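You operate a simulated robot arm through the tools that you are given. There is no shell and no other tool.

You are at the controls of a simulated robot arm. One attempt, no reset.

TASK
The purple and blue tubes are crossed: shut the red valve, swap them, open it again. Where these are worked on the way, their far stop is far enough and under half their travel is too little: red valve.

The check looks at the end state, three seconds after you hand in, the way a careful person would. Anything else that was tipped, shoved, dropped, spilled or broken makes it a failure.

THE ROBOT
A 6-joint arm with a four-finger gripper, fixed in place. Base frame: the origin is on the floor under the middle of its stand, x ahead of it, y to its left, z up; the work surface is at about z = 850. Readings come in mm, rad, newtons and seconds.
With the tool pointing down near the work surface it reaches from about 520 to 900 mm from the base axis. Its first joint turns from -2.897 to 2.897 rad. Payload 3.43 kg.
Tool frame: the origin (TCP) lies between the finger pads and is the grasp point; the fingertips stand 30 mm ahead of it; z points along the fingers, y is the line along which they close. The gripper opens to 120 mm; its body begins 85 mm behind the TCP.
Orientation is that of the tool frame in the base frame, as [roll, pitch, yaw] about the fixed x, y, z axes, in that order (R = Rz(yaw) Ry(pitch) Rx(roll)). With the fingers straight down and closing along the base's y, the tool's x points along the base's -x, its y along +y and its z along -z.

THE INTERFACE
- The arm moves only by the tool step_arm. Its arguments are lists of equal length, an entry for each row: "jaw": the finger opening in mm, from 0 to 120; "dp": the shift along the tool's x, y, z in mm, a list of three; "angular": the turn, a rotation vector about the tool's x, y, z in rad, a list of three. In form: {"jaw": [jaw, ...], "dp": [[x, y, z], ...], "angular": [[ax, ay, az], ...]}. A call has 1 to 20 rows; each row is the pose to reach, as a shift and turn from the pose commanded when the call began, along the tool's axes at that moment. Each row takes 0.2 s and may step no farther than 50 mm and 0.15 rad from the row before; otherwise, or with a gripper value out of range, the whole call is refused. A pose out of reach is approached as far as the arm can. The call stops where the force on the tool passes 90 N (or 10 N more than at its start, if that is more) or the arm is blocked; 0.2 s more then pass. The fingers move at their own pace (about 136.2 mm/s each) and stop on an object; they squeeze with about 28 N. The grip force told is the motor's: it shows also when the fingers shut on nothing. Time passes only in rows, and 0.2 s behind the last, so rows that repeat a pose let the fingers close. It gives the time, the measured TCP pose, the force on the tool (base axes), the opening and the grip force at its end, in the units of the frame above (readings bear some noise), with the torque about the TCP (base axes, N m) and any sound that the robot's microphone picked up, and new pictures: "pictures" is both (left out), scene, wrist or none.
- Cameras (640 x 400 px; columns grow to the right, rows downward): "scene" is fixed at [219.2, -500.2, 1605.6]; the picture's right is [0.89, -0.45, 0.00], its down [-0.26, -0.50, -0.83] and it looks along [0.37, 0.74, -0.56] (base axes); focal length 336 px, centre (320, 200). "wrist" rides on the gripper at [71, -17, -121] in the tool frame; the picture's right is [0.23, 0.97, 0.00], its down [-0.81, 0.19, -0.55] and it looks along [-0.54, 0.13, 0.83] (tool axes); focal length 275 px, centre (320, 200). There is no depth. A picture from a camera that has moved, and an enlarged one, comes with that camera's place and axes in the base frame and with its lens.
- slide_trunk(by): moves the trunk up (or, below 0, down) by that many mm; the arm rides with it, the base frame stays. It gives what a move gives, with no picture.
- enlarge(camera, box): a new picture of the part [left, top, right, bottom] of that camera's present view, enlarged. No time passes.
- finish_job(): hands the job in; it is judged then, once.

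Places have to be worked out from the pictures, the camera data and where the tool is seen. Open the gripper and draw the arm clear of the work before you hand the job in, unless the task says otherwise.

The tools are called after "Request:" as a command line: name --argument value ..., lists and objects as JSON in quotes. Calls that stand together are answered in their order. step_arm: Moves the arm, as the interface text tells. Its arguments: {"type":"object","properties":{"jaw":{"type":"array","items":{"type":"number"}},"dp":{"type":"array","items":{"type":"array","items":{"type":"number"}}},"angular":{"type":"array","items":{"type":"array","items":{"type":"number"}}},"pictures":{"type":"string","enum":["both","scene","wrist","none"]}},"required":["jaw","dp","angular"]} The other tools are called the same way: slide_trunk (by) moves the trunk up or down; enlarge (camera, box) takes an enlarged picture of a part of a camera's view; finish_job () hands the job in.

At the start:

```text
time_s: 0.0
tool_pos: [507.4, 206.8, 1250.9]
ee_rot: [-3.14, 0.0, 3.14]
wrist_force: [0.9, 0.0, -0.1]
torque: [0.02, -0.01, 0.0]
finger_gap: 120.3
finger_force: 0.0
trunk travel left (down, up): [-225.0, 315.0]
```

scene: 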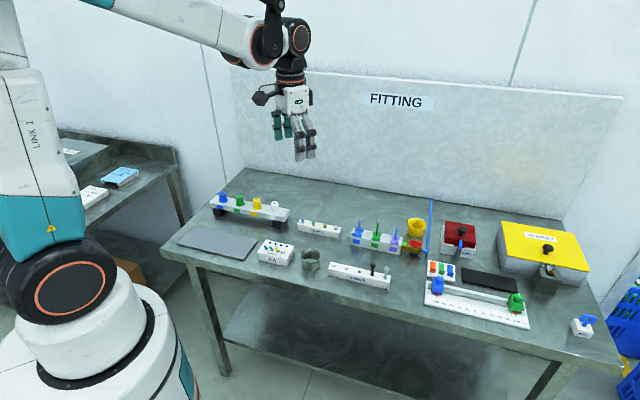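
wrist: 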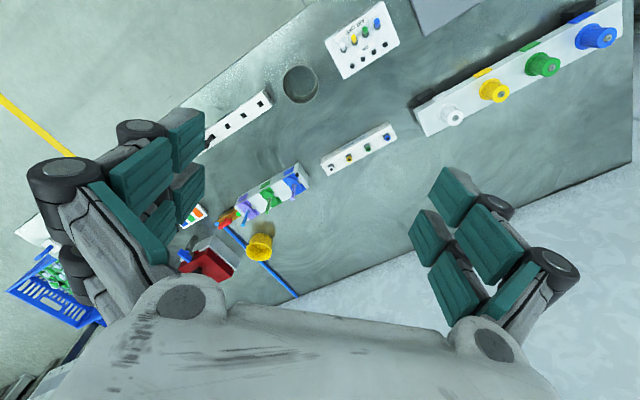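

I'll begin by looking closer at the work surface to identify the tubes and the red valve.

Request:
enlarge --camera "scene" --box '[320, 190, 480, 290]'

Request:
enlarge --camera "wrist" --box '[170, 150, 330, 290]'

Request:
enlarge --camera "scene" --box '[400, 220, 620, 350]'

Request:
enlarge --camera "scene" --box '[180, 180, 400, 300]'

```text
4.00 times, centred on (400, 240) of scene
camera zoom: at [219.2, -500.2, 1605.6], right [0.89, -0.45, 0.0], down [-0.26, -0.5, -0.83], along [0.37, 0.74, -0.56], focal length 1345 px, centre (0, 40)
```

zoom: 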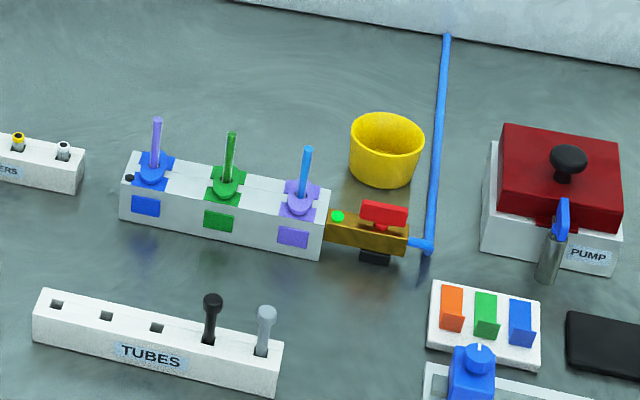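

```text
2.86 times, centred on (250, 220) of wrist
camera zoom: at [436.1, 191.7, 1372.4], right [-0.23, 0.97, 0.0], down [0.81, 0.19, 0.55], along [0.54, 0.13, -0.83], focal length 786 px, centre (520, 143)
```

zoom: 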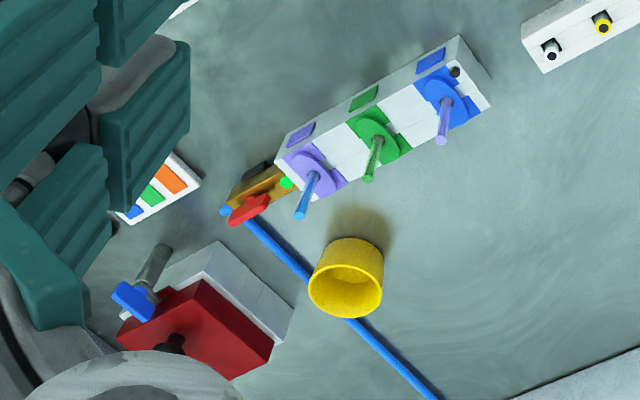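

```text
2.91 times, centred on (510, 285) of scene
camera zoom: at [219.2, -500.2, 1605.6], right [0.89, -0.45, 0.0], down [-0.26, -0.5, -0.83], along [0.37, 0.74, -0.56], focal length 978 px, centre (-233, -47)
```

zoom: 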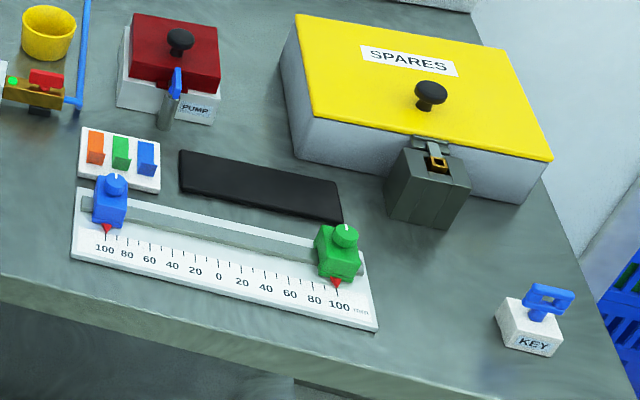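

```text
2.91 times, centred on (290, 240) of scene
camera zoom: at [219.2, -500.2, 1605.6], right [0.89, -0.45, 0.0], down [-0.26, -0.5, -0.83], along [0.37, 0.74, -0.56], focal length 978 px, centre (407, 84)
```

zoom: 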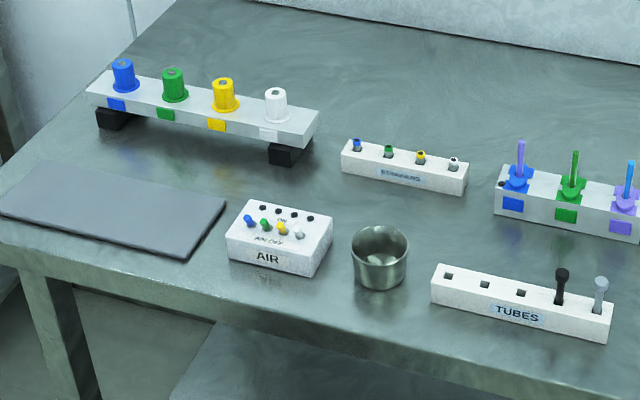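

The manifold (blue/green/purple ports, roughly from (690,215) to (809,98)) holds the purple tube in the blue port and the blue tube in the purple port, with the red valve at its right end. I'll move the arm closer for a wrist-camera view of the manifold.

Request:
step_arm --jaw '[120, 120, 120, 120, 120, 120]' --dp '[[-20, -14, 29], [-40, -28, 58], [-60, -42, 87], [-80, -56, 116], [-100, -70, 145], [-119, -82, 172]]' --angular '[[0, 0, 0], [0, 0, 0], [0, 0, 0], [0, 0, 0], [0, 0, 0], [0, 0, 0]]' --pictures "both"

```text
time_s: 1.4
tool_pos: [625.9, 127.0, 1079.9]
ee_rot: [3.14, -0.001, -3.141]
wrist_force: [0.0, 0.0, -0.1]
torque: [0.01, 0.0, 0.02]
finger_gap: 119.7
finger_force: 0.2
trunk travel left (down, up): [-225.0, 315.0]
camera wrist: at [556.6, 111.0, 1200.5], right [-0.23, 0.97, 0.0], down [0.81, 0.19, 0.55], along [0.54, 0.13, -0.83], focal length 275 px, centre (320, 200)
```

scene: 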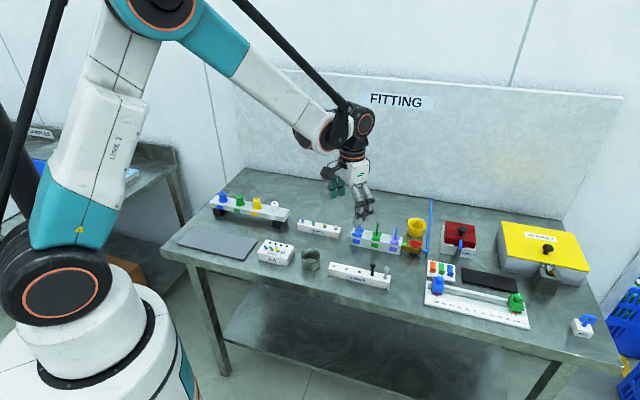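
wrist: 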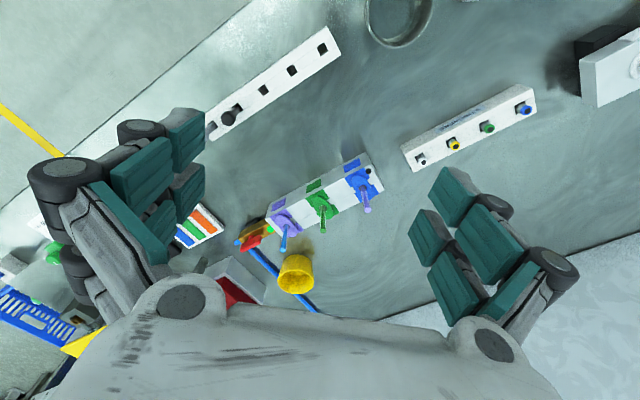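

The view is clear. I'll enlarge the manifold and valve area.

Request:
enlarge --camera "wrist" --box '[225, 140, 395, 300]'

Request:
enlarge --camera "scene" --box '[340, 205, 440, 267]'

Request:
enlarge --camera "wrist" --box '[200, 20, 350, 140]'

```text
2.50 times, centred on (310, 220) of wrist
camera zoom: at [556.6, 111.0, 1200.5], right [-0.23, 0.97, 0.0], down [0.81, 0.19, 0.55], along [0.54, 0.13, -0.83], focal length 688 px, centre (345, 150)
```

zoom: 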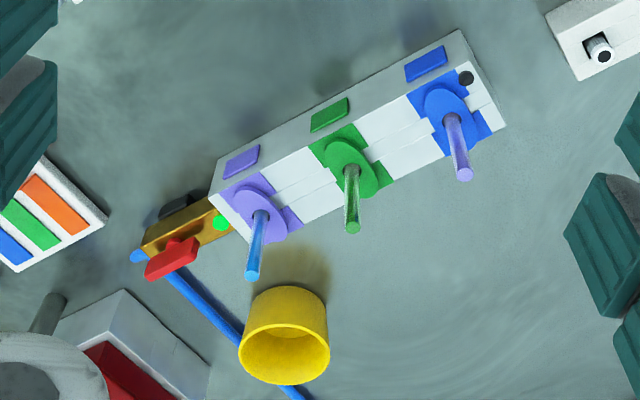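

```text
6.40 times, centred on (390, 236) of scene
camera zoom: at [219.2, -500.2, 1605.6], right [0.89, -0.45, 0.0], down [-0.26, -0.5, -0.83], along [0.37, 0.74, -0.56], focal length 2152 px, centre (-128, -30)
```

zoom: 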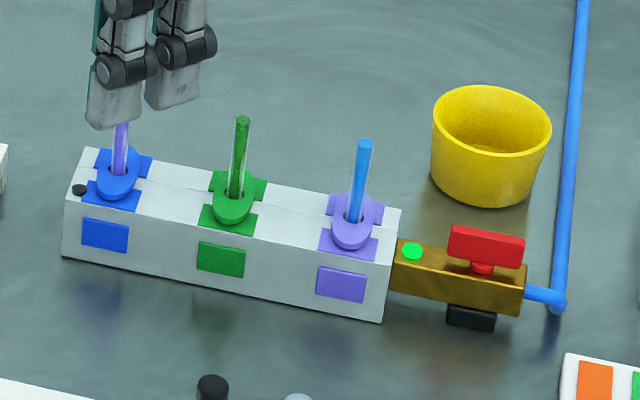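

```text
3.33 times, centred on (275, 80) of wrist
camera zoom: at [556.6, 111.0, 1200.5], right [-0.23, 0.97, 0.0], down [0.81, 0.19, 0.55], along [0.54, 0.13, -0.83], focal length 918 px, centre (470, 600)
```

zoom: 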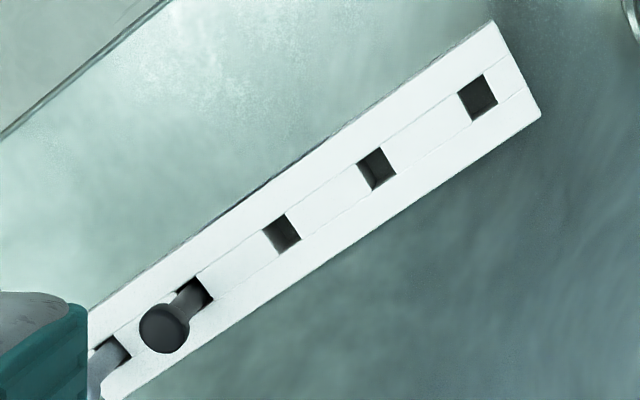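

I'll look at the finger geometry in the wrist view, since the gap between fingers on one side matters for gripping thin tubes.

Request:
enlarge --camera "wrist" --box '[20, 90, 260, 290]'

Request:
enlarge --camera "wrist" --box '[380, 140, 620, 340]'

Request:
enlarge --camera "scene" --box '[310, 140, 400, 230]'

```text
2.00 times, centred on (140, 190) of wrist
camera zoom: at [556.6, 111.0, 1200.5], right [-0.23, 0.97, 0.0], down [0.81, 0.19, 0.55], along [0.54, 0.13, -0.83], focal length 551 px, centre (680, 220)
```

zoom: 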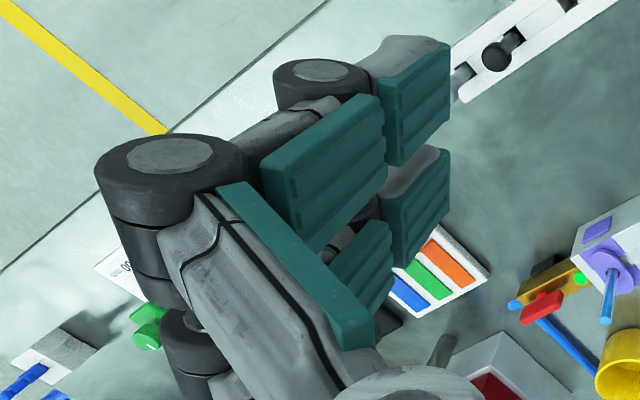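

```text
2.00 times, centred on (500, 240) of wrist
camera zoom: at [556.6, 111.0, 1200.5], right [-0.23, 0.97, 0.0], down [0.81, 0.19, 0.55], along [0.54, 0.13, -0.83], focal length 551 px, centre (-40, 120)
```

zoom: 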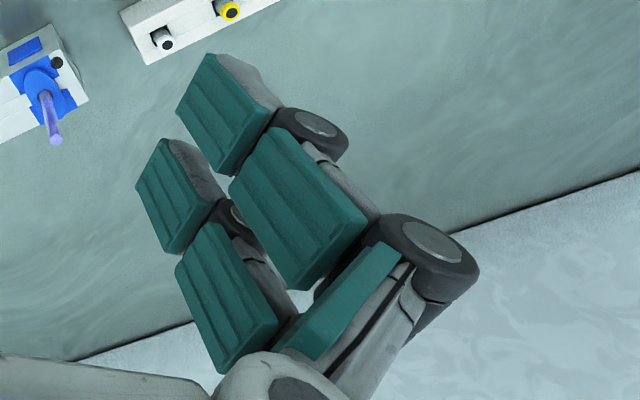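

```text
4.44 times, centred on (355, 185) of scene
camera zoom: at [219.2, -500.2, 1605.6], right [0.89, -0.45, 0.0], down [-0.26, -0.5, -0.83], along [0.37, 0.74, -0.56], focal length 1494 px, centre (164, 267)
```

zoom: 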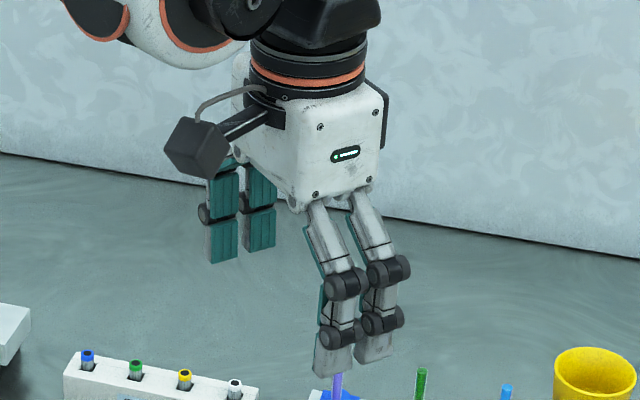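

The fingers swing on linkages, so the fingertip height may change with opening. I'll partly close the gripper in free air and look at where the tips end up.

Request:
step_arm --jaw '[30, 30, 30, 30]' --dp '[[0, 0, 0], [0, 0, 0], [0, 0, 0], [0, 0, 0]]' --angular '[[0, 0, 0], [0, 0, 0], [0, 0, 0], [0, 0, 0]]' --pictures "both"

Request:
enlarge --camera "wrist" --box '[160, 70, 480, 270]'

Request:
enlarge --camera "scene" --box '[310, 140, 400, 230]'

```text
time_s: 2.4
tool_pos: [626.4, 127.8, 1080.5]
ee_rot: [3.141, 0.0, -3.141]
wrist_force: [-0.3, 0.2, -0.2]
torque: [-0.02, 0.02, 0.04]
finger_gap: 30.2
finger_force: 0.0
trunk travel left (down, up): [-225.0, 315.0]
camera wrist: at [556.0, 111.2, 1201.0], right [-0.23, 0.97, 0.0], down [0.81, 0.19, 0.55], along [0.54, 0.13, -0.83], focal length 275 px, centre (320, 200)
```

scene: 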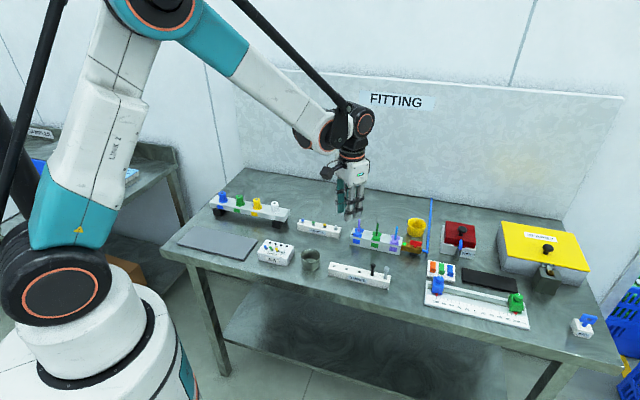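
wrist: 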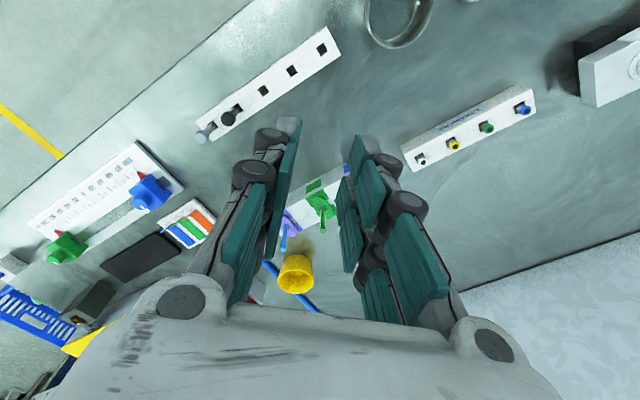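

```text
2.00 times, centred on (320, 170) of wrist
camera zoom: at [556.0, 111.2, 1201.0], right [-0.23, 0.97, 0.0], down [0.81, 0.19, 0.55], along [0.54, 0.13, -0.83], focal length 551 px, centre (320, 260)
```

zoom: 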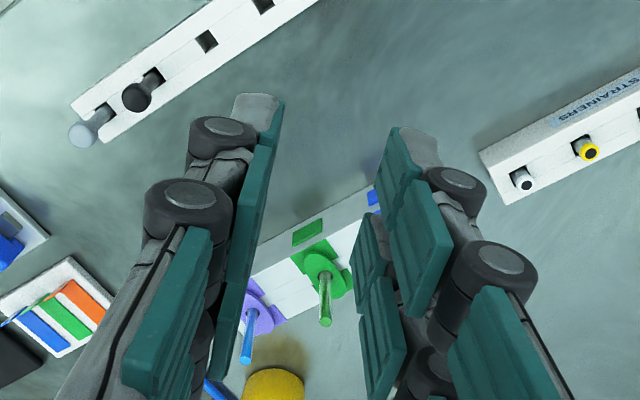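

```text
4.44 times, centred on (355, 185) of scene
camera zoom: at [219.2, -500.2, 1605.6], right [0.89, -0.45, 0.0], down [-0.26, -0.5, -0.83], along [0.37, 0.74, -0.56], focal length 1494 px, centre (164, 267)
```

zoom: 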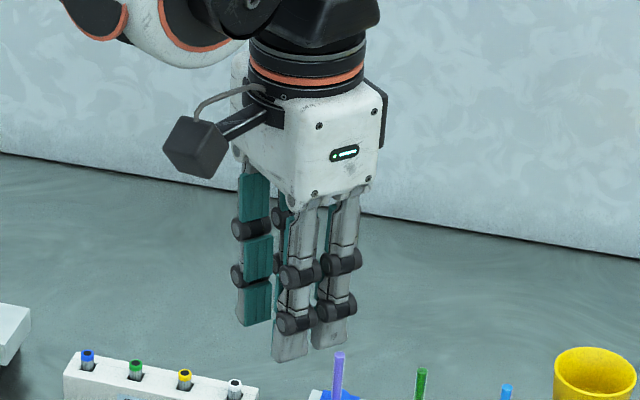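

At 30 mm opening the tips are ~25–30 mm ahead of the TCP, versus ~7 mm at full opening, and there's a ~9 mm slot between the two fingers of a side. I'll reopen and go lower for a closer view of the manifold and valve.

Request:
step_arm --jaw '[120, 120, 120, 120, 120]' --dp '[[0, 0, 0], [-20, 2, 25], [-40, 4, 50], [-56, 6, 75], [-72, 8, 95]]' --angular '[[0, 0, 0], [0, 0, 0], [0, 0, 0], [0, 0, 0], [0, 0, 0]]' --pictures "both"

Request:
enlarge --camera "wrist" --box '[200, 120, 440, 270]'

```text
time_s: 3.6
tool_pos: [699.1, 133.0, 984.3]
ee_rot: [3.141, 0.0, -3.141]
wrist_force: [-0.2, 0.2, -0.6]
torque: [0.02, 0.02, -0.04]
finger_gap: 120.0
finger_force: 0.0
trunk travel left (down, up): [-225.0, 315.0]
camera wrist: at [628.2, 117.8, 1105.3], right [-0.23, 0.97, 0.0], down [0.81, 0.19, 0.55], along [0.54, 0.13, -0.83], focal length 275 px, centre (320, 200)
```

scene: 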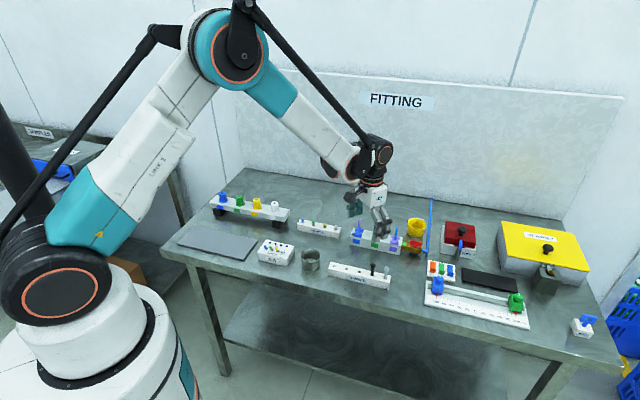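
wrist: 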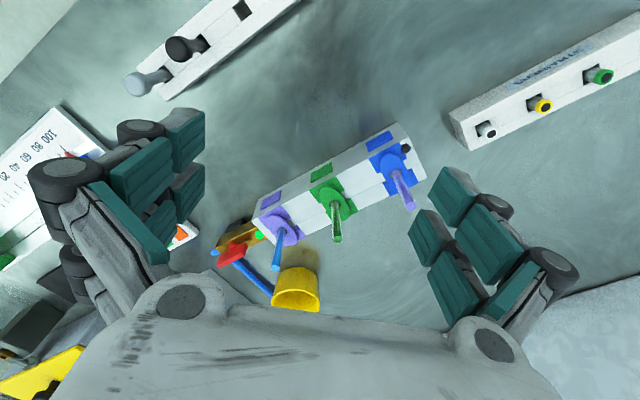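

```text
2.67 times, centred on (320, 195) of wrist
camera zoom: at [628.2, 117.8, 1105.3], right [-0.23, 0.97, 0.0], down [0.81, 0.19, 0.55], along [0.54, 0.13, -0.83], focal length 734 px, centre (320, 213)
```

zoom: 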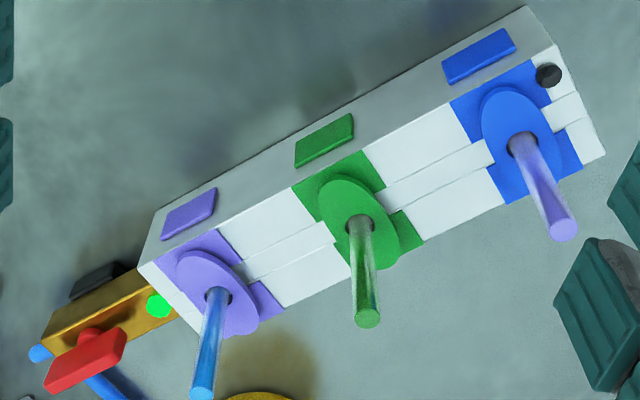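

The ports sit at about blue (723,208), green (764,165), purple (809,122), ~60 mm apart along a −44.6° line, with the red bar handle near (854,78), parallel to the pipe (open). I'll yaw the tool to align with the manifold and look at the valve closely.

Request:
step_arm --jaw '[120, 120, 120, 120, 120, 120, 120]' --dp '[[-15, -4, 0], [-30, -7, 0], [-50, -11, 0], [-70, -15, 0], [-85, -20, 0], [-100, -23, 0], [-100, -23, 0]]' --angular '[[0, 0, 0.13], [0, 0, 0.26], [0, 0, 0.39], [0, 0, 0.52], [0, 0, 0.65], [0, 0, 0.778], [0, 0, 0.778]]' --pictures "both"

Request:
enlarge --camera "wrist" --box '[200, 100, 440, 250]'

```text
time_s: 5.2
tool_pos: [797.4, 109.5, 984.5]
ee_rot: [-3.141, 0.0, 2.364]
wrist_force: [0.3, 0.2, 0.6]
torque: [-0.02, -0.02, 0.01]
finger_gap: 120.1
finger_force: 0.1
trunk travel left (down, up): [-225.0, 315.0]
camera wrist: at [735.1, 149.1, 1105.7], right [0.52, 0.85, 0.0], down [0.71, -0.43, 0.55], along [0.47, -0.29, -0.83], focal length 275 px, centre (320, 200)
```

scene: 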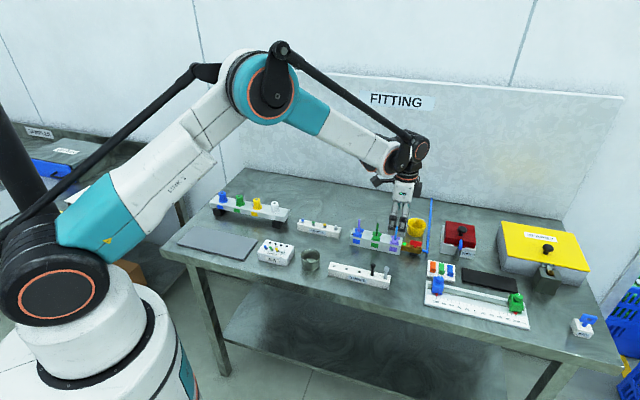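
wrist: 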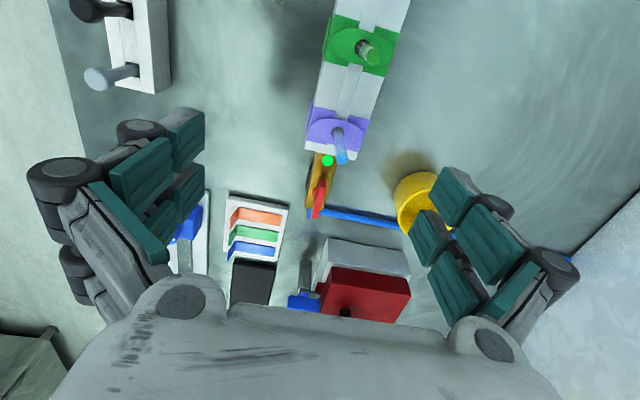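

```text
2.67 times, centred on (320, 175) of wrist
camera zoom: at [735.1, 149.1, 1105.7], right [0.52, 0.85, 0.0], down [0.71, -0.43, 0.55], along [0.47, -0.29, -0.83], focal length 734 px, centre (320, 267)
```

zoom: 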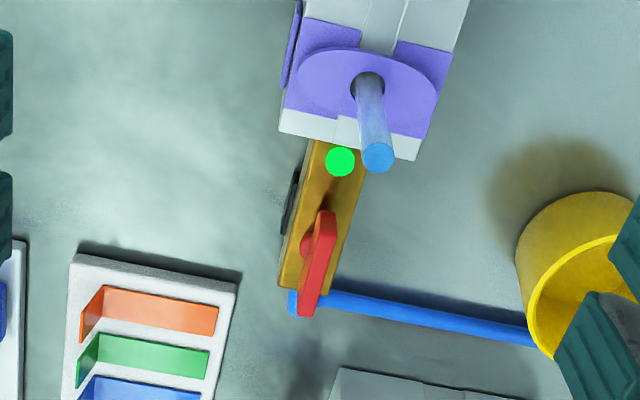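

Both views agree: handle top centre is near (852,77,898), and the purple port near (807.5,122.4). I'll zoom the scene camera onto the valve to judge handle heights.

Request:
enlarge --camera "scene" --box '[390, 225, 438, 260]'

Request:
enlarge --camera "wrist" --box '[290, 130, 360, 230]'

```text
11.43 times, centred on (414, 242) of scene
camera zoom: at [219.2, -500.2, 1605.6], right [0.89, -0.45, 0.0], down [-0.26, -0.5, -0.83], along [0.37, 0.74, -0.56], focal length 3843 px, centre (-754, -286)
```

zoom: 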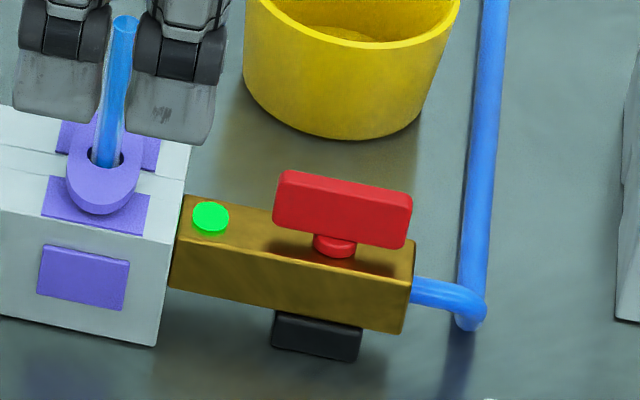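

```text
4.00 times, centred on (325, 180) of wrist
camera zoom: at [735.1, 149.1, 1105.7], right [0.52, 0.85, 0.0], down [0.71, -0.43, 0.55], along [0.47, -0.29, -0.83], focal length 1101 px, centre (300, 280)
```

zoom: 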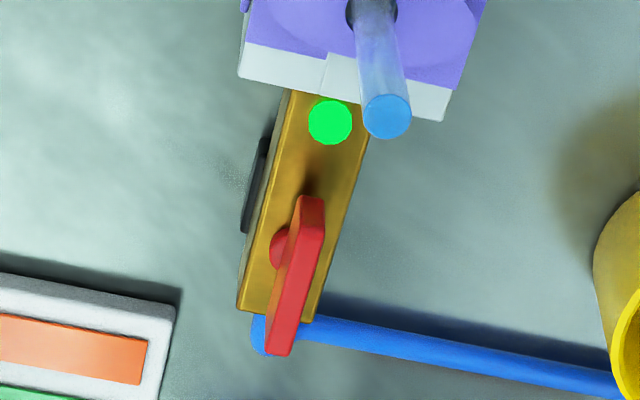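

Brass top is at z≈880 and the bar spans about z 885–899. I'll move over the handle with the fingers astride it (closing across the bar), part-way down first.

Request:
step_arm --jaw '[80, 60, 50, 50, 50]' --dp '[[-31, 8, 0], [-61.7, 15.1, 0], [-61.7, 15.1, 20], [-61.7, 15.1, 40], [-61.7, 15.1, 40]]' --angular '[[0, 0, 0], [0, 0, 0], [0, 0, 0], [0, 0, 0], [0, 0, 0]]' --pictures "both"

Request:
enlarge --camera "scene" --box '[370, 195, 450, 255]'

Request:
enlarge --camera "wrist" --box '[220, 50, 420, 210]'

```text
time_s: 6.4
tool_pos: [853.4, 77.5, 943.2]
ee_rot: [3.141, 0.0, 2.365]
wrist_force: [0.3, 1.0, 0.3]
torque: [0.01, -0.01, -0.01]
finger_gap: 50.1
finger_force: 0.1
trunk travel left (down, up): [-225.0, 315.0]
camera wrist: at [791.5, 117.3, 1065.0], right [0.52, 0.86, 0.0], down [0.71, -0.43, 0.55], along [0.47, -0.29, -0.83], focal length 275 px, centre (320, 200)
```

scene: 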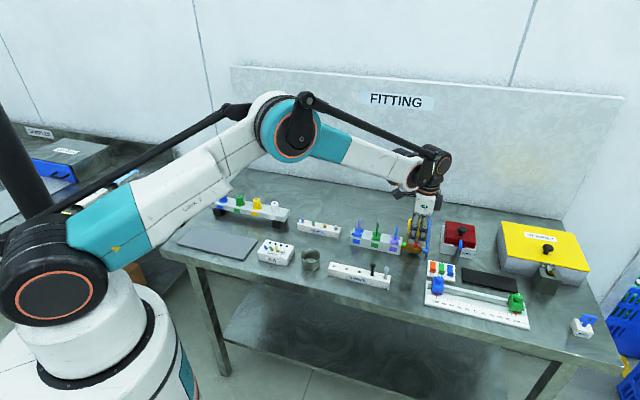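
wrist: 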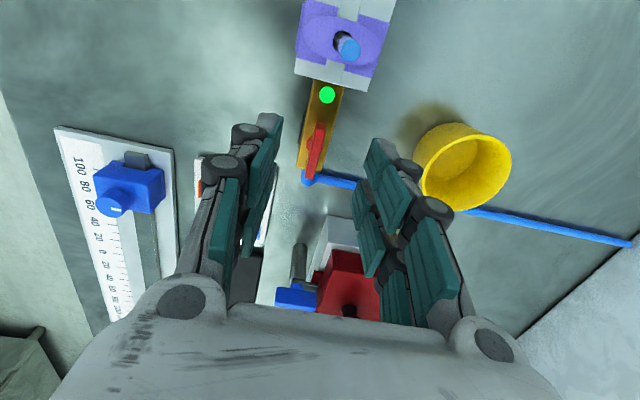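

```text
6.67 times, centred on (410, 225) of scene
camera zoom: at [219.2, -500.2, 1605.6], right [0.89, -0.45, 0.0], down [-0.26, -0.5, -0.83], along [0.37, 0.74, -0.56], focal length 2242 px, centre (-280, 33)
```

zoom: 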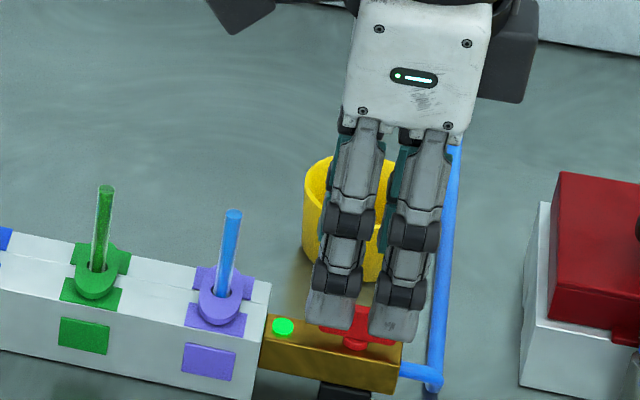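

```text
2.50 times, centred on (320, 130) of wrist
camera zoom: at [791.5, 117.3, 1065.0], right [0.52, 0.86, 0.0], down [0.71, -0.43, 0.55], along [0.47, -0.29, -0.83], focal length 688 px, centre (320, 375)
```

zoom: 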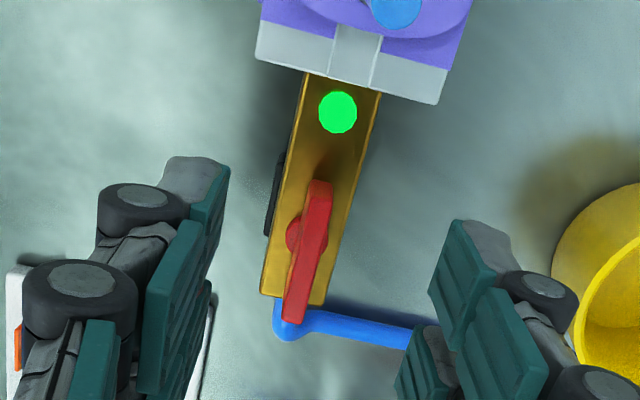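

The handle's pivot is about 2 mm further along the pipe than the TCP. I'll adjust, descend to TCP z≈916 and close on the bar.

Request:
step_arm --jaw '[50, 50, 50, 30, 15, 0, 0, 0]' --dp '[[-2.5, -1, 10], [-2.5, -1, 20], [-2.5, -1, 27], [-2.5, -1, 27], [-2.5, -1, 27], [-2.5, -1, 27], [-2.5, -1, 27], [-2.5, -1, 27]]' --angular '[[0, 0, 0], [0, 0, 0], [0, 0, 0], [0, 0, 0], [0, 0, 0], [0, 0, 0], [0, 0, 0], [0, 0, 0]]' --pictures "both"

Request:
enlarge --camera "scene" --box '[370, 195, 450, 255]'

Request:
enlarge --camera "wrist" --box '[220, 50, 420, 210]'

```text
time_s: 8.2
tool_pos: [852.9, 74.0, 916.3]
ee_rot: [-3.141, -0.002, 2.363]
wrist_force: [-29.7, -10.4, -23.1]
torque: [-0.03, 0.96, 0.01]
finger_gap: 5.7
finger_force: 40.0
trunk travel left (down, up): [-225.0, 315.0]
camera wrist: at [791.0, 113.6, 1036.9], right [0.52, 0.85, 0.0], down [0.71, -0.43, 0.55], along [0.47, -0.29, -0.83], focal length 275 px, centre (320, 200)
```

scene: 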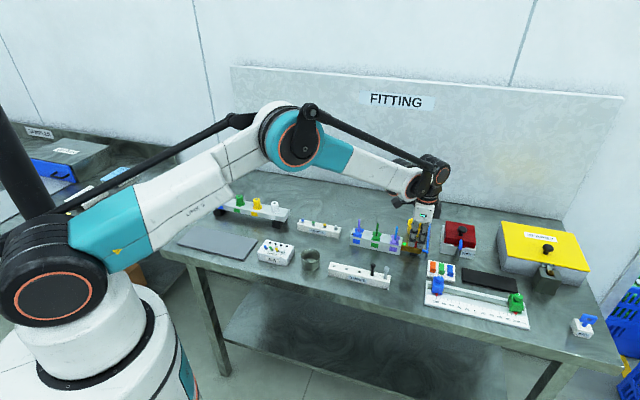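
wrist: 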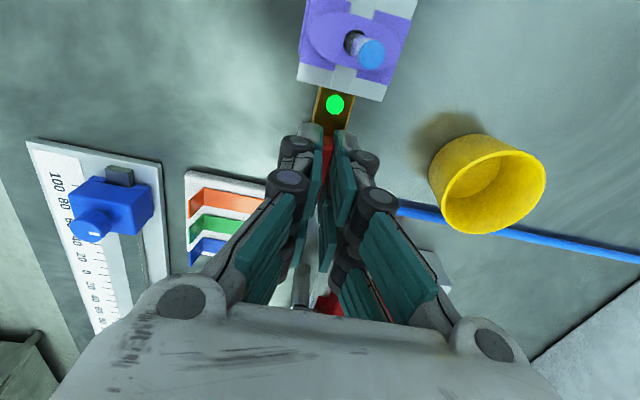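

```text
6.67 times, centred on (410, 225) of scene
camera zoom: at [219.2, -500.2, 1605.6], right [0.89, -0.45, 0.0], down [-0.26, -0.5, -0.83], along [0.37, 0.74, -0.56], focal length 2242 px, centre (-280, 33)
```

zoom: 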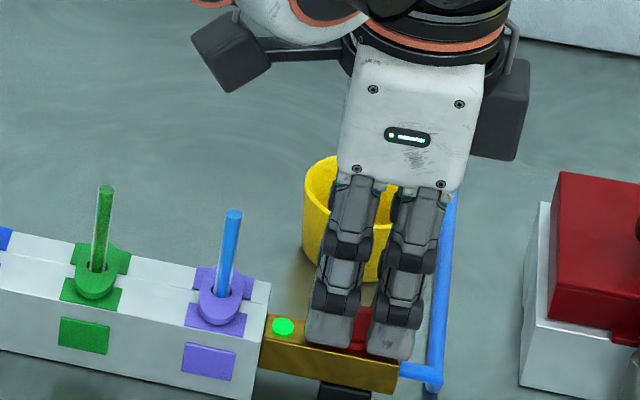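

```text
2.50 times, centred on (320, 130) of wrist
camera zoom: at [791.0, 113.6, 1036.9], right [0.52, 0.85, 0.0], down [0.71, -0.43, 0.55], along [0.47, -0.29, -0.83], focal length 688 px, centre (320, 375)
```

zoom: 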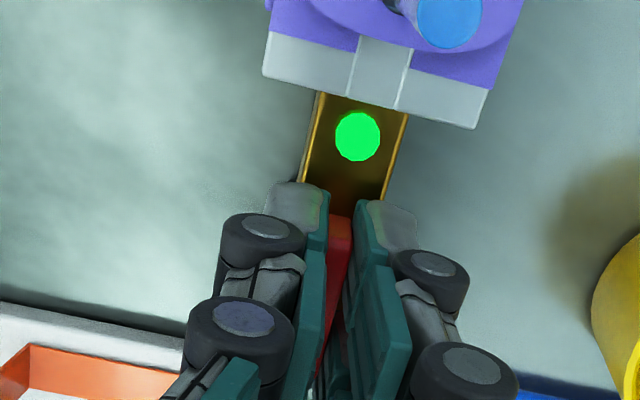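

The bar is gripped (gap 5.7 mm), with some side load (~28 N toward −n). I'll relax that with a 1.5 mm shift and try a small turn counter-clockwise (seen from above) to feel for the stop.

Request:
step_arm --jaw '[0, 0, 0, 0]' --dp '[[0.3, -1.4, 0.5], [0.3, -1.4, 0.5], [0.3, -1.4, 0.5], [0.3, -1.4, 0.5]]' --angular '[[0, 0, 0], [0, 0, -0.06], [0, 0, -0.12], [0, 0, -0.12]]' --pictures "scene"

Request:
enlarge --camera "scene" --box '[370, 195, 450, 255]'

```text
time_s: 9.2
tool_pos: [852.0, 74.5, 915.9]
ee_rot: [-3.138, -0.002, 2.486]
wrist_force: [-28.1, -10.7, -26.6]
torque: [-0.29, 0.66, -0.01]
finger_gap: 5.9
finger_force: 40.1
trunk travel left (down, up): [-225.0, 315.0]
```

scene: 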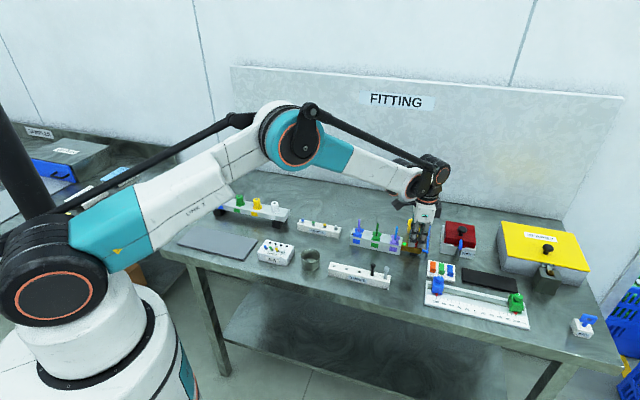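

```text
6.67 times, centred on (410, 225) of scene
camera zoom: at [219.2, -500.2, 1605.6], right [0.89, -0.45, 0.0], down [-0.26, -0.5, -0.83], along [0.37, 0.74, -0.56], focal length 2242 px, centre (-280, 33)
```

zoom: 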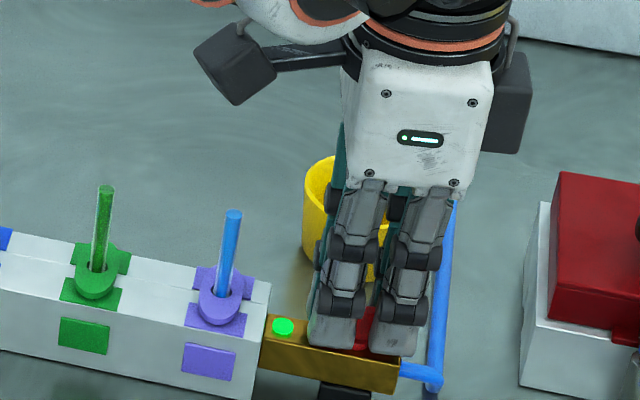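

The turn met no torque, so the handle seems to follow counter-clockwise. I'll continue the turn a bit more, shift slightly to ease the side load, and check with the wrist view.

Request:
step_arm --jaw '[0, 0, 0, 0, 0]' --dp '[[0, -1.5, 0], [0, -1.5, 0], [0, -1.5, 0], [0, -1.5, 0], [0, -1.5, 0]]' --angular '[[0, 0, -0.05], [0, 0, -0.12], [0, 0, -0.19], [0, 0, -0.26], [0, 0, -0.26]]' --pictures "both"

Request:
enlarge --camera "wrist" --box '[220, 50, 420, 210]'

Request:
enlarge --camera "scene" --box '[390, 220, 440, 260]'

```text
time_s: 10.4
tool_pos: [853.6, 73.3, 916.4]
ee_rot: [-3.141, 0.001, 2.747]
wrist_force: [1.1, 2.2, -7.5]
torque: [0.51, 0.98, 0.0]
finger_gap: 5.9
finger_force: 40.8
trunk travel left (down, up): [-225.0, 315.0]
camera wrist: at [781.1, 87.4, 1037.0], right [0.16, 0.99, 0.0], down [0.82, -0.14, 0.55], along [0.55, -0.09, -0.83], focal length 275 px, centre (320, 200)
```

scene: 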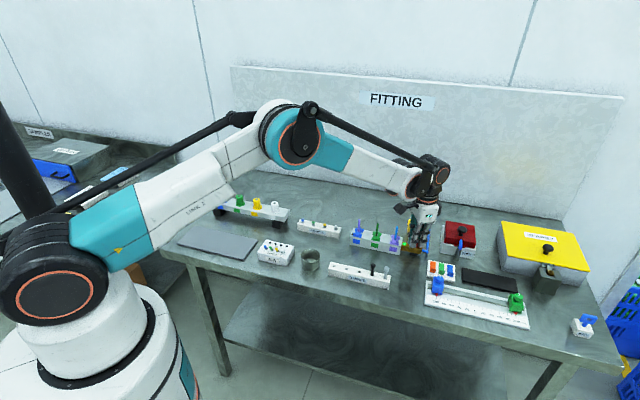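
wrist: 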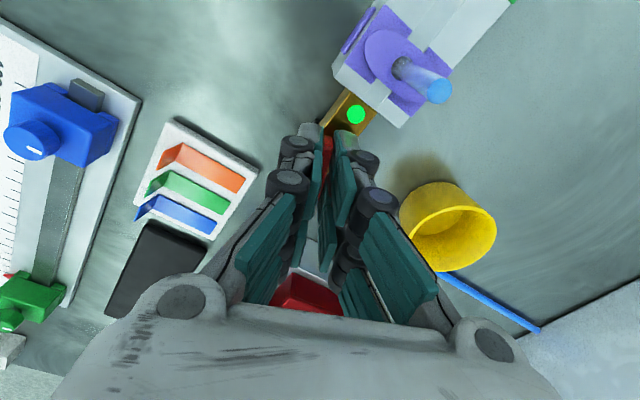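

```text
2.50 times, centred on (320, 130) of wrist
camera zoom: at [781.1, 87.4, 1037.0], right [0.16, 0.99, 0.0], down [0.82, -0.14, 0.55], along [0.55, -0.09, -0.83], focal length 688 px, centre (320, 375)
```

zoom: 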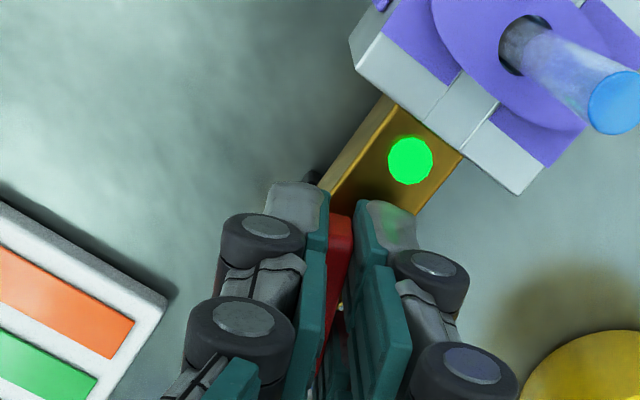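

```text
10.00 times, centred on (415, 240) of scene
camera zoom: at [219.2, -500.2, 1605.6], right [0.89, -0.45, 0.0], down [-0.26, -0.5, -0.83], along [0.37, 0.74, -0.56], focal length 3362 px, centre (-630, -200)
```

zoom: 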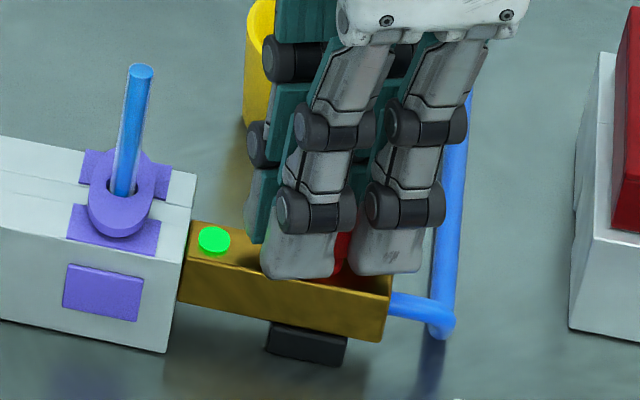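

The bar turns with the fingers and the load is small now. I'll continue counter-clockwise by about another 0.95 rad.

Request:
step_arm --jaw '[0, 0, 0, 0, 0, 0, 0, 0, 0]' --dp '[[0, 0, 0], [0, 0, 0], [0, 0, 0], [0, 0, 0], [0, 0, 0], [0, 0, 0], [0, 0, 0], [0, 0, 0], [0, 0, 0]]' --angular '[[0, 0, -0.12], [0, 0, -0.24], [0, 0, -0.36], [0, 0, -0.48], [0, 0, -0.6], [0, 0, -0.72], [0, 0, -0.84], [0, 0, -0.96], [0, 0, -0.96]]' --pictures "both"

Request:
enlarge --camera "wrist" --box '[220, 50, 420, 210]'

Request:
enlarge --camera "scene" --box '[390, 220, 440, 260]'

```text
time_s: 12.4
tool_pos: [852.5, 75.2, 915.8]
ee_rot: [3.14, 0.0, -2.579]
wrist_force: [21.0, 12.7, 4.8]
torque: [0.75, -1.15, 0.01]
finger_gap: 6.0
finger_force: 40.3
trunk travel left (down, up): [-225.0, 315.0]
heard: click
camera wrist: at [802.2, 24.0, 1037.1], right [-0.72, 0.7, 0.0], down [0.58, 0.6, 0.55], along [0.39, 0.39, -0.83], focal length 275 px, centre (320, 200)
```

scene: 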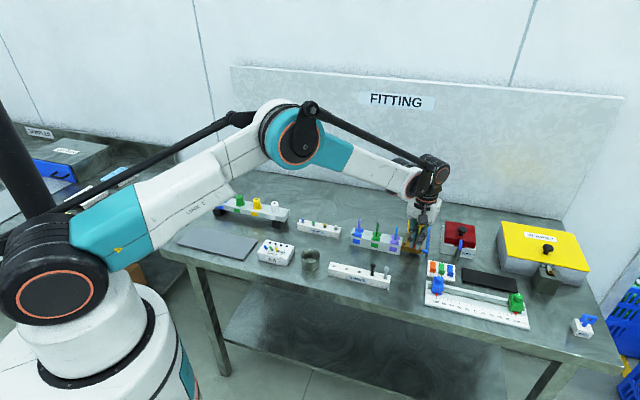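
wrist: 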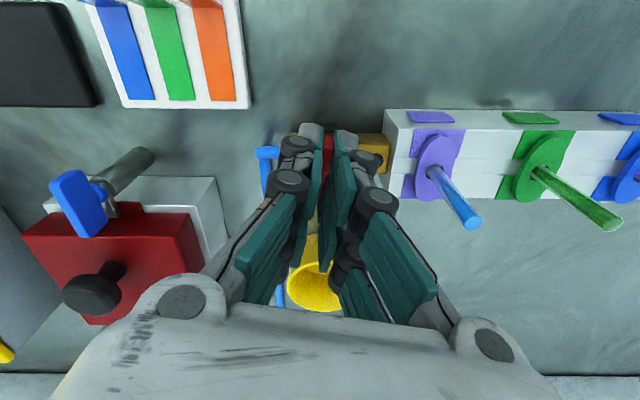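

```text
2.50 times, centred on (320, 130) of wrist
camera zoom: at [802.2, 24.0, 1037.1], right [-0.72, 0.7, 0.0], down [0.58, 0.6, 0.55], along [0.39, 0.39, -0.83], focal length 688 px, centre (320, 375)
```

zoom: 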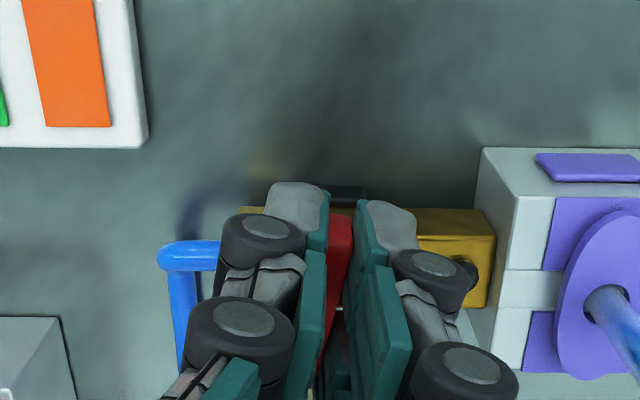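

```text
10.00 times, centred on (415, 240) of scene
camera zoom: at [219.2, -500.2, 1605.6], right [0.89, -0.45, 0.0], down [-0.26, -0.5, -0.83], along [0.37, 0.74, -0.56], focal length 3362 px, centre (-630, -200)
```

zoom: 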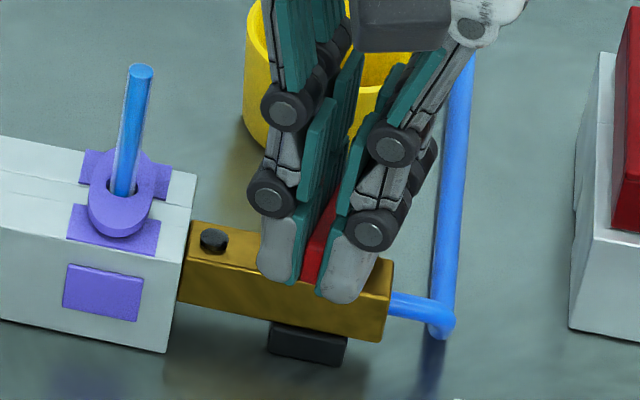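

There was a click and the valve's green light went dark. I'll continue to the far stop, ~0.25 rad more, watching torque.

Request:
step_arm --jaw '[0, 0, 0, 0]' --dp '[[0, 0, 0], [0, 0, 0], [0, 0, 0], [0, 0, 0]]' --angular '[[0, 0, -0.09], [0, 0, -0.18], [0, 0, -0.25], [0, 0, -0.25]]' --pictures "both"

Request:
enlarge --camera "wrist" --box '[220, 50, 420, 210]'

```text
time_s: 13.4
tool_pos: [852.3, 75.2, 916.6]
ee_rot: [-3.141, 0.002, -2.329]
wrist_force: [25.3, 18.5, 16.3]
torque: [0.27, -0.41, -0.99]
finger_gap: 6.1
finger_force: 40.1
trunk travel left (down, up): [-225.0, 315.0]
camera wrist: at [816.5, 13.1, 1037.1], right [-0.87, 0.5, 0.0], down [0.42, 0.72, 0.55], along [0.28, 0.48, -0.83], focal length 275 px, centre (320, 200)
```

scene: 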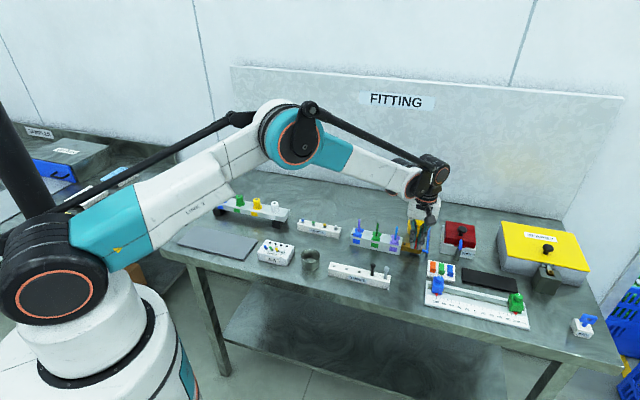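
wrist: 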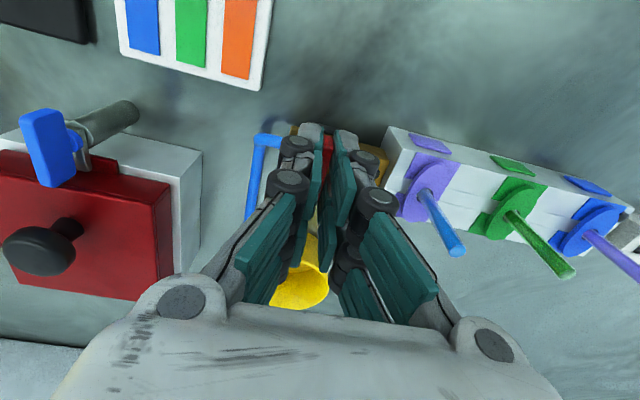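

```text
2.50 times, centred on (320, 130) of wrist
camera zoom: at [816.5, 13.1, 1037.1], right [-0.87, 0.5, 0.0], down [0.42, 0.72, 0.55], along [0.28, 0.48, -0.83], focal length 688 px, centre (320, 375)
```

zoom: 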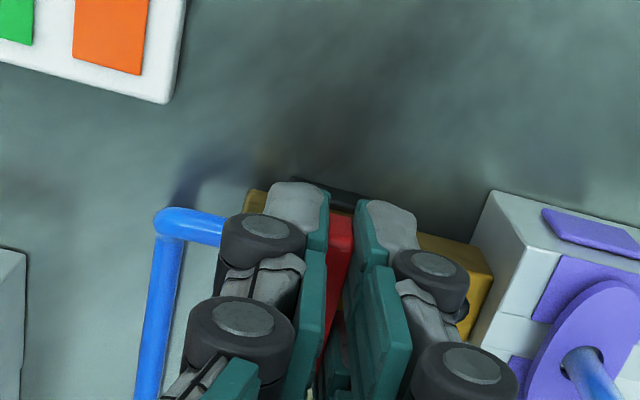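

Torque of ~1 N·m at 90° confirms the far (shut) stop. I'll ease off, open slightly to clear the bar, and rise straight up.

Request:
step_arm --jaw '[0, 24, 24, 24, 24, 24, 24]' --dp '[[0, 0, 0], [0, 0, 0], [0, 0, 0], [0, 0, -20], [0, 0, -45], [0, 0, -70], [0, 0, -90]]' --angular '[[0, 0, 0.02], [0, 0, 0.02], [0, 0, 0.02], [0, 0, 0.02], [0, 0, 0.02], [0, 0, 0.02], [0, 0, 0.02]]' --pictures "both"

Request:
enlarge --camera "scene" --box '[340, 205, 440, 267]'

```text
time_s: 15.0
tool_pos: [851.8, 73.2, 1005.6]
ee_rot: [3.14, 0.0, -2.348]
wrist_force: [0.0, -0.1, -0.1]
torque: [0.02, 0.01, 0.01]
finger_gap: 24.1
finger_force: 0.1
trunk travel left (down, up): [-225.0, 315.0]
camera wrist: at [814.1, 11.9, 1126.9], right [-0.85, 0.52, 0.0], down [0.43, 0.71, 0.55], along [0.29, 0.47, -0.83], focal length 275 px, centre (320, 200)
```

scene: 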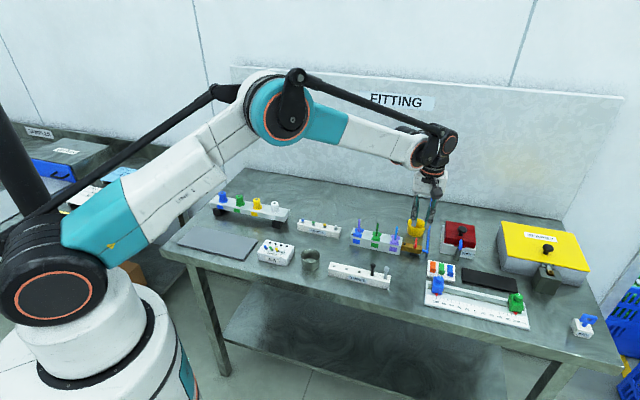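
wrist: 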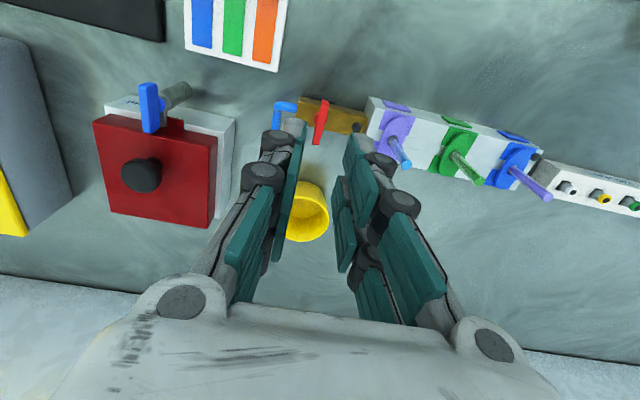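

```text
6.40 times, centred on (390, 236) of scene
camera zoom: at [219.2, -500.2, 1605.6], right [0.89, -0.45, 0.0], down [-0.26, -0.5, -0.83], along [0.37, 0.74, -0.56], focal length 2152 px, centre (-128, -30)
```

zoom: 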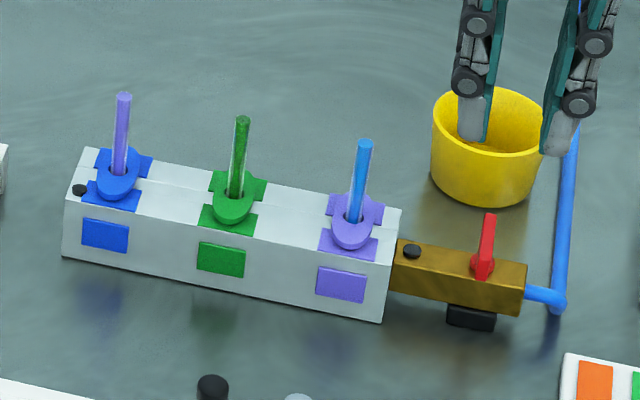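

The valve is shut (handle perpendicular, light off). Next I'll turn back to the −45° orientation and move to a viewing pose over the blue port holding the purple tube.

Request:
step_arm --jaw '[24, 40, 60, 80, 100, 120, 120, 120, 120, 120, 120, 120]' --dp '[[0.8, 22.4, 0], [1.6, 44.8, 0], [2.4, 67.2, 0], [3.2, 89.6, 0], [4, 112, 0], [4.7, 134.4, 0], [5.5, 156.8, 0], [6.3, 179.2, 0], [7.1, 201.6, 0], [7.9, 224, 0], [8.7, 246.3, 0], [8.7, 246.3, 0]]' --angular '[[0, 0, 0.143], [0, 0, 0.286], [0, 0, 0.429], [0, 0, 0.572], [0, 0, 0.715], [0, 0, 0.857], [0, 0, 1.0], [0, 0, 1.143], [0, 0, 1.286], [0, 0, 1.429], [0, 0, 1.571], [0, 0, 1.571]]' --pictures "both"

Request:
enlarge --camera "wrist" --box '[230, 80, 430, 230]'

```text
time_s: 17.6
tool_pos: [668.6, 240.5, 1004.8]
ee_rot: [-3.141, 0.0, 2.361]
wrist_force: [0.1, 0.0, 0.5]
torque: [0.0, 0.01, -0.04]
finger_gap: 120.2
finger_force: 0.0
trunk travel left (down, up): [-225.0, 315.0]
camera wrist: at [606.4, 279.9, 1126.3], right [0.52, 0.85, 0.0], down [0.71, -0.43, 0.55], along [0.47, -0.29, -0.83], focal length 275 px, centre (320, 200)
```

scene: 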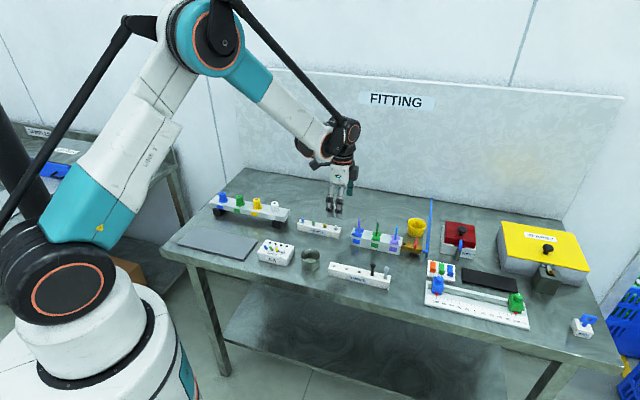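
wrist: 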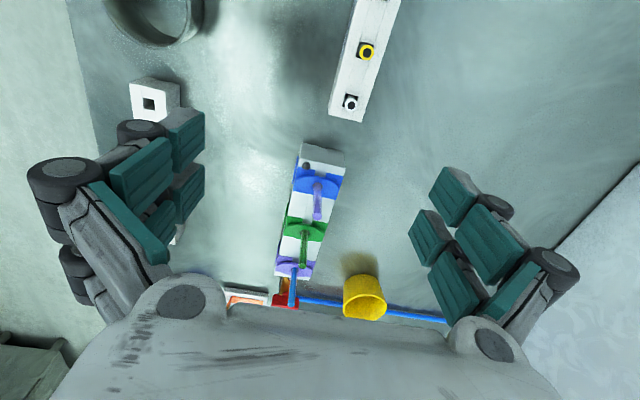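

```text
2.67 times, centred on (330, 155) of wrist
camera zoom: at [606.4, 279.9, 1126.3], right [0.52, 0.85, 0.0], down [0.71, -0.43, 0.55], along [0.47, -0.29, -0.83], focal length 734 px, centre (293, 320)
```

zoom: 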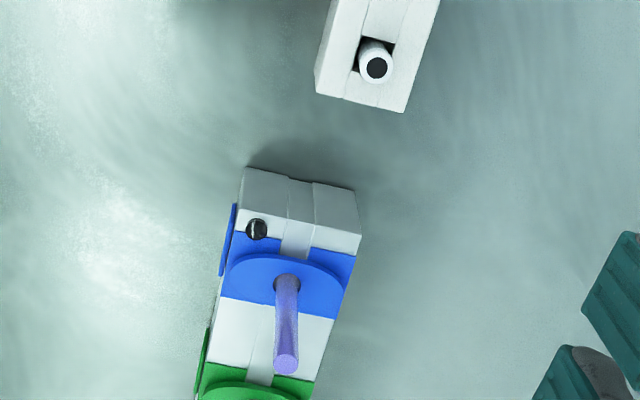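

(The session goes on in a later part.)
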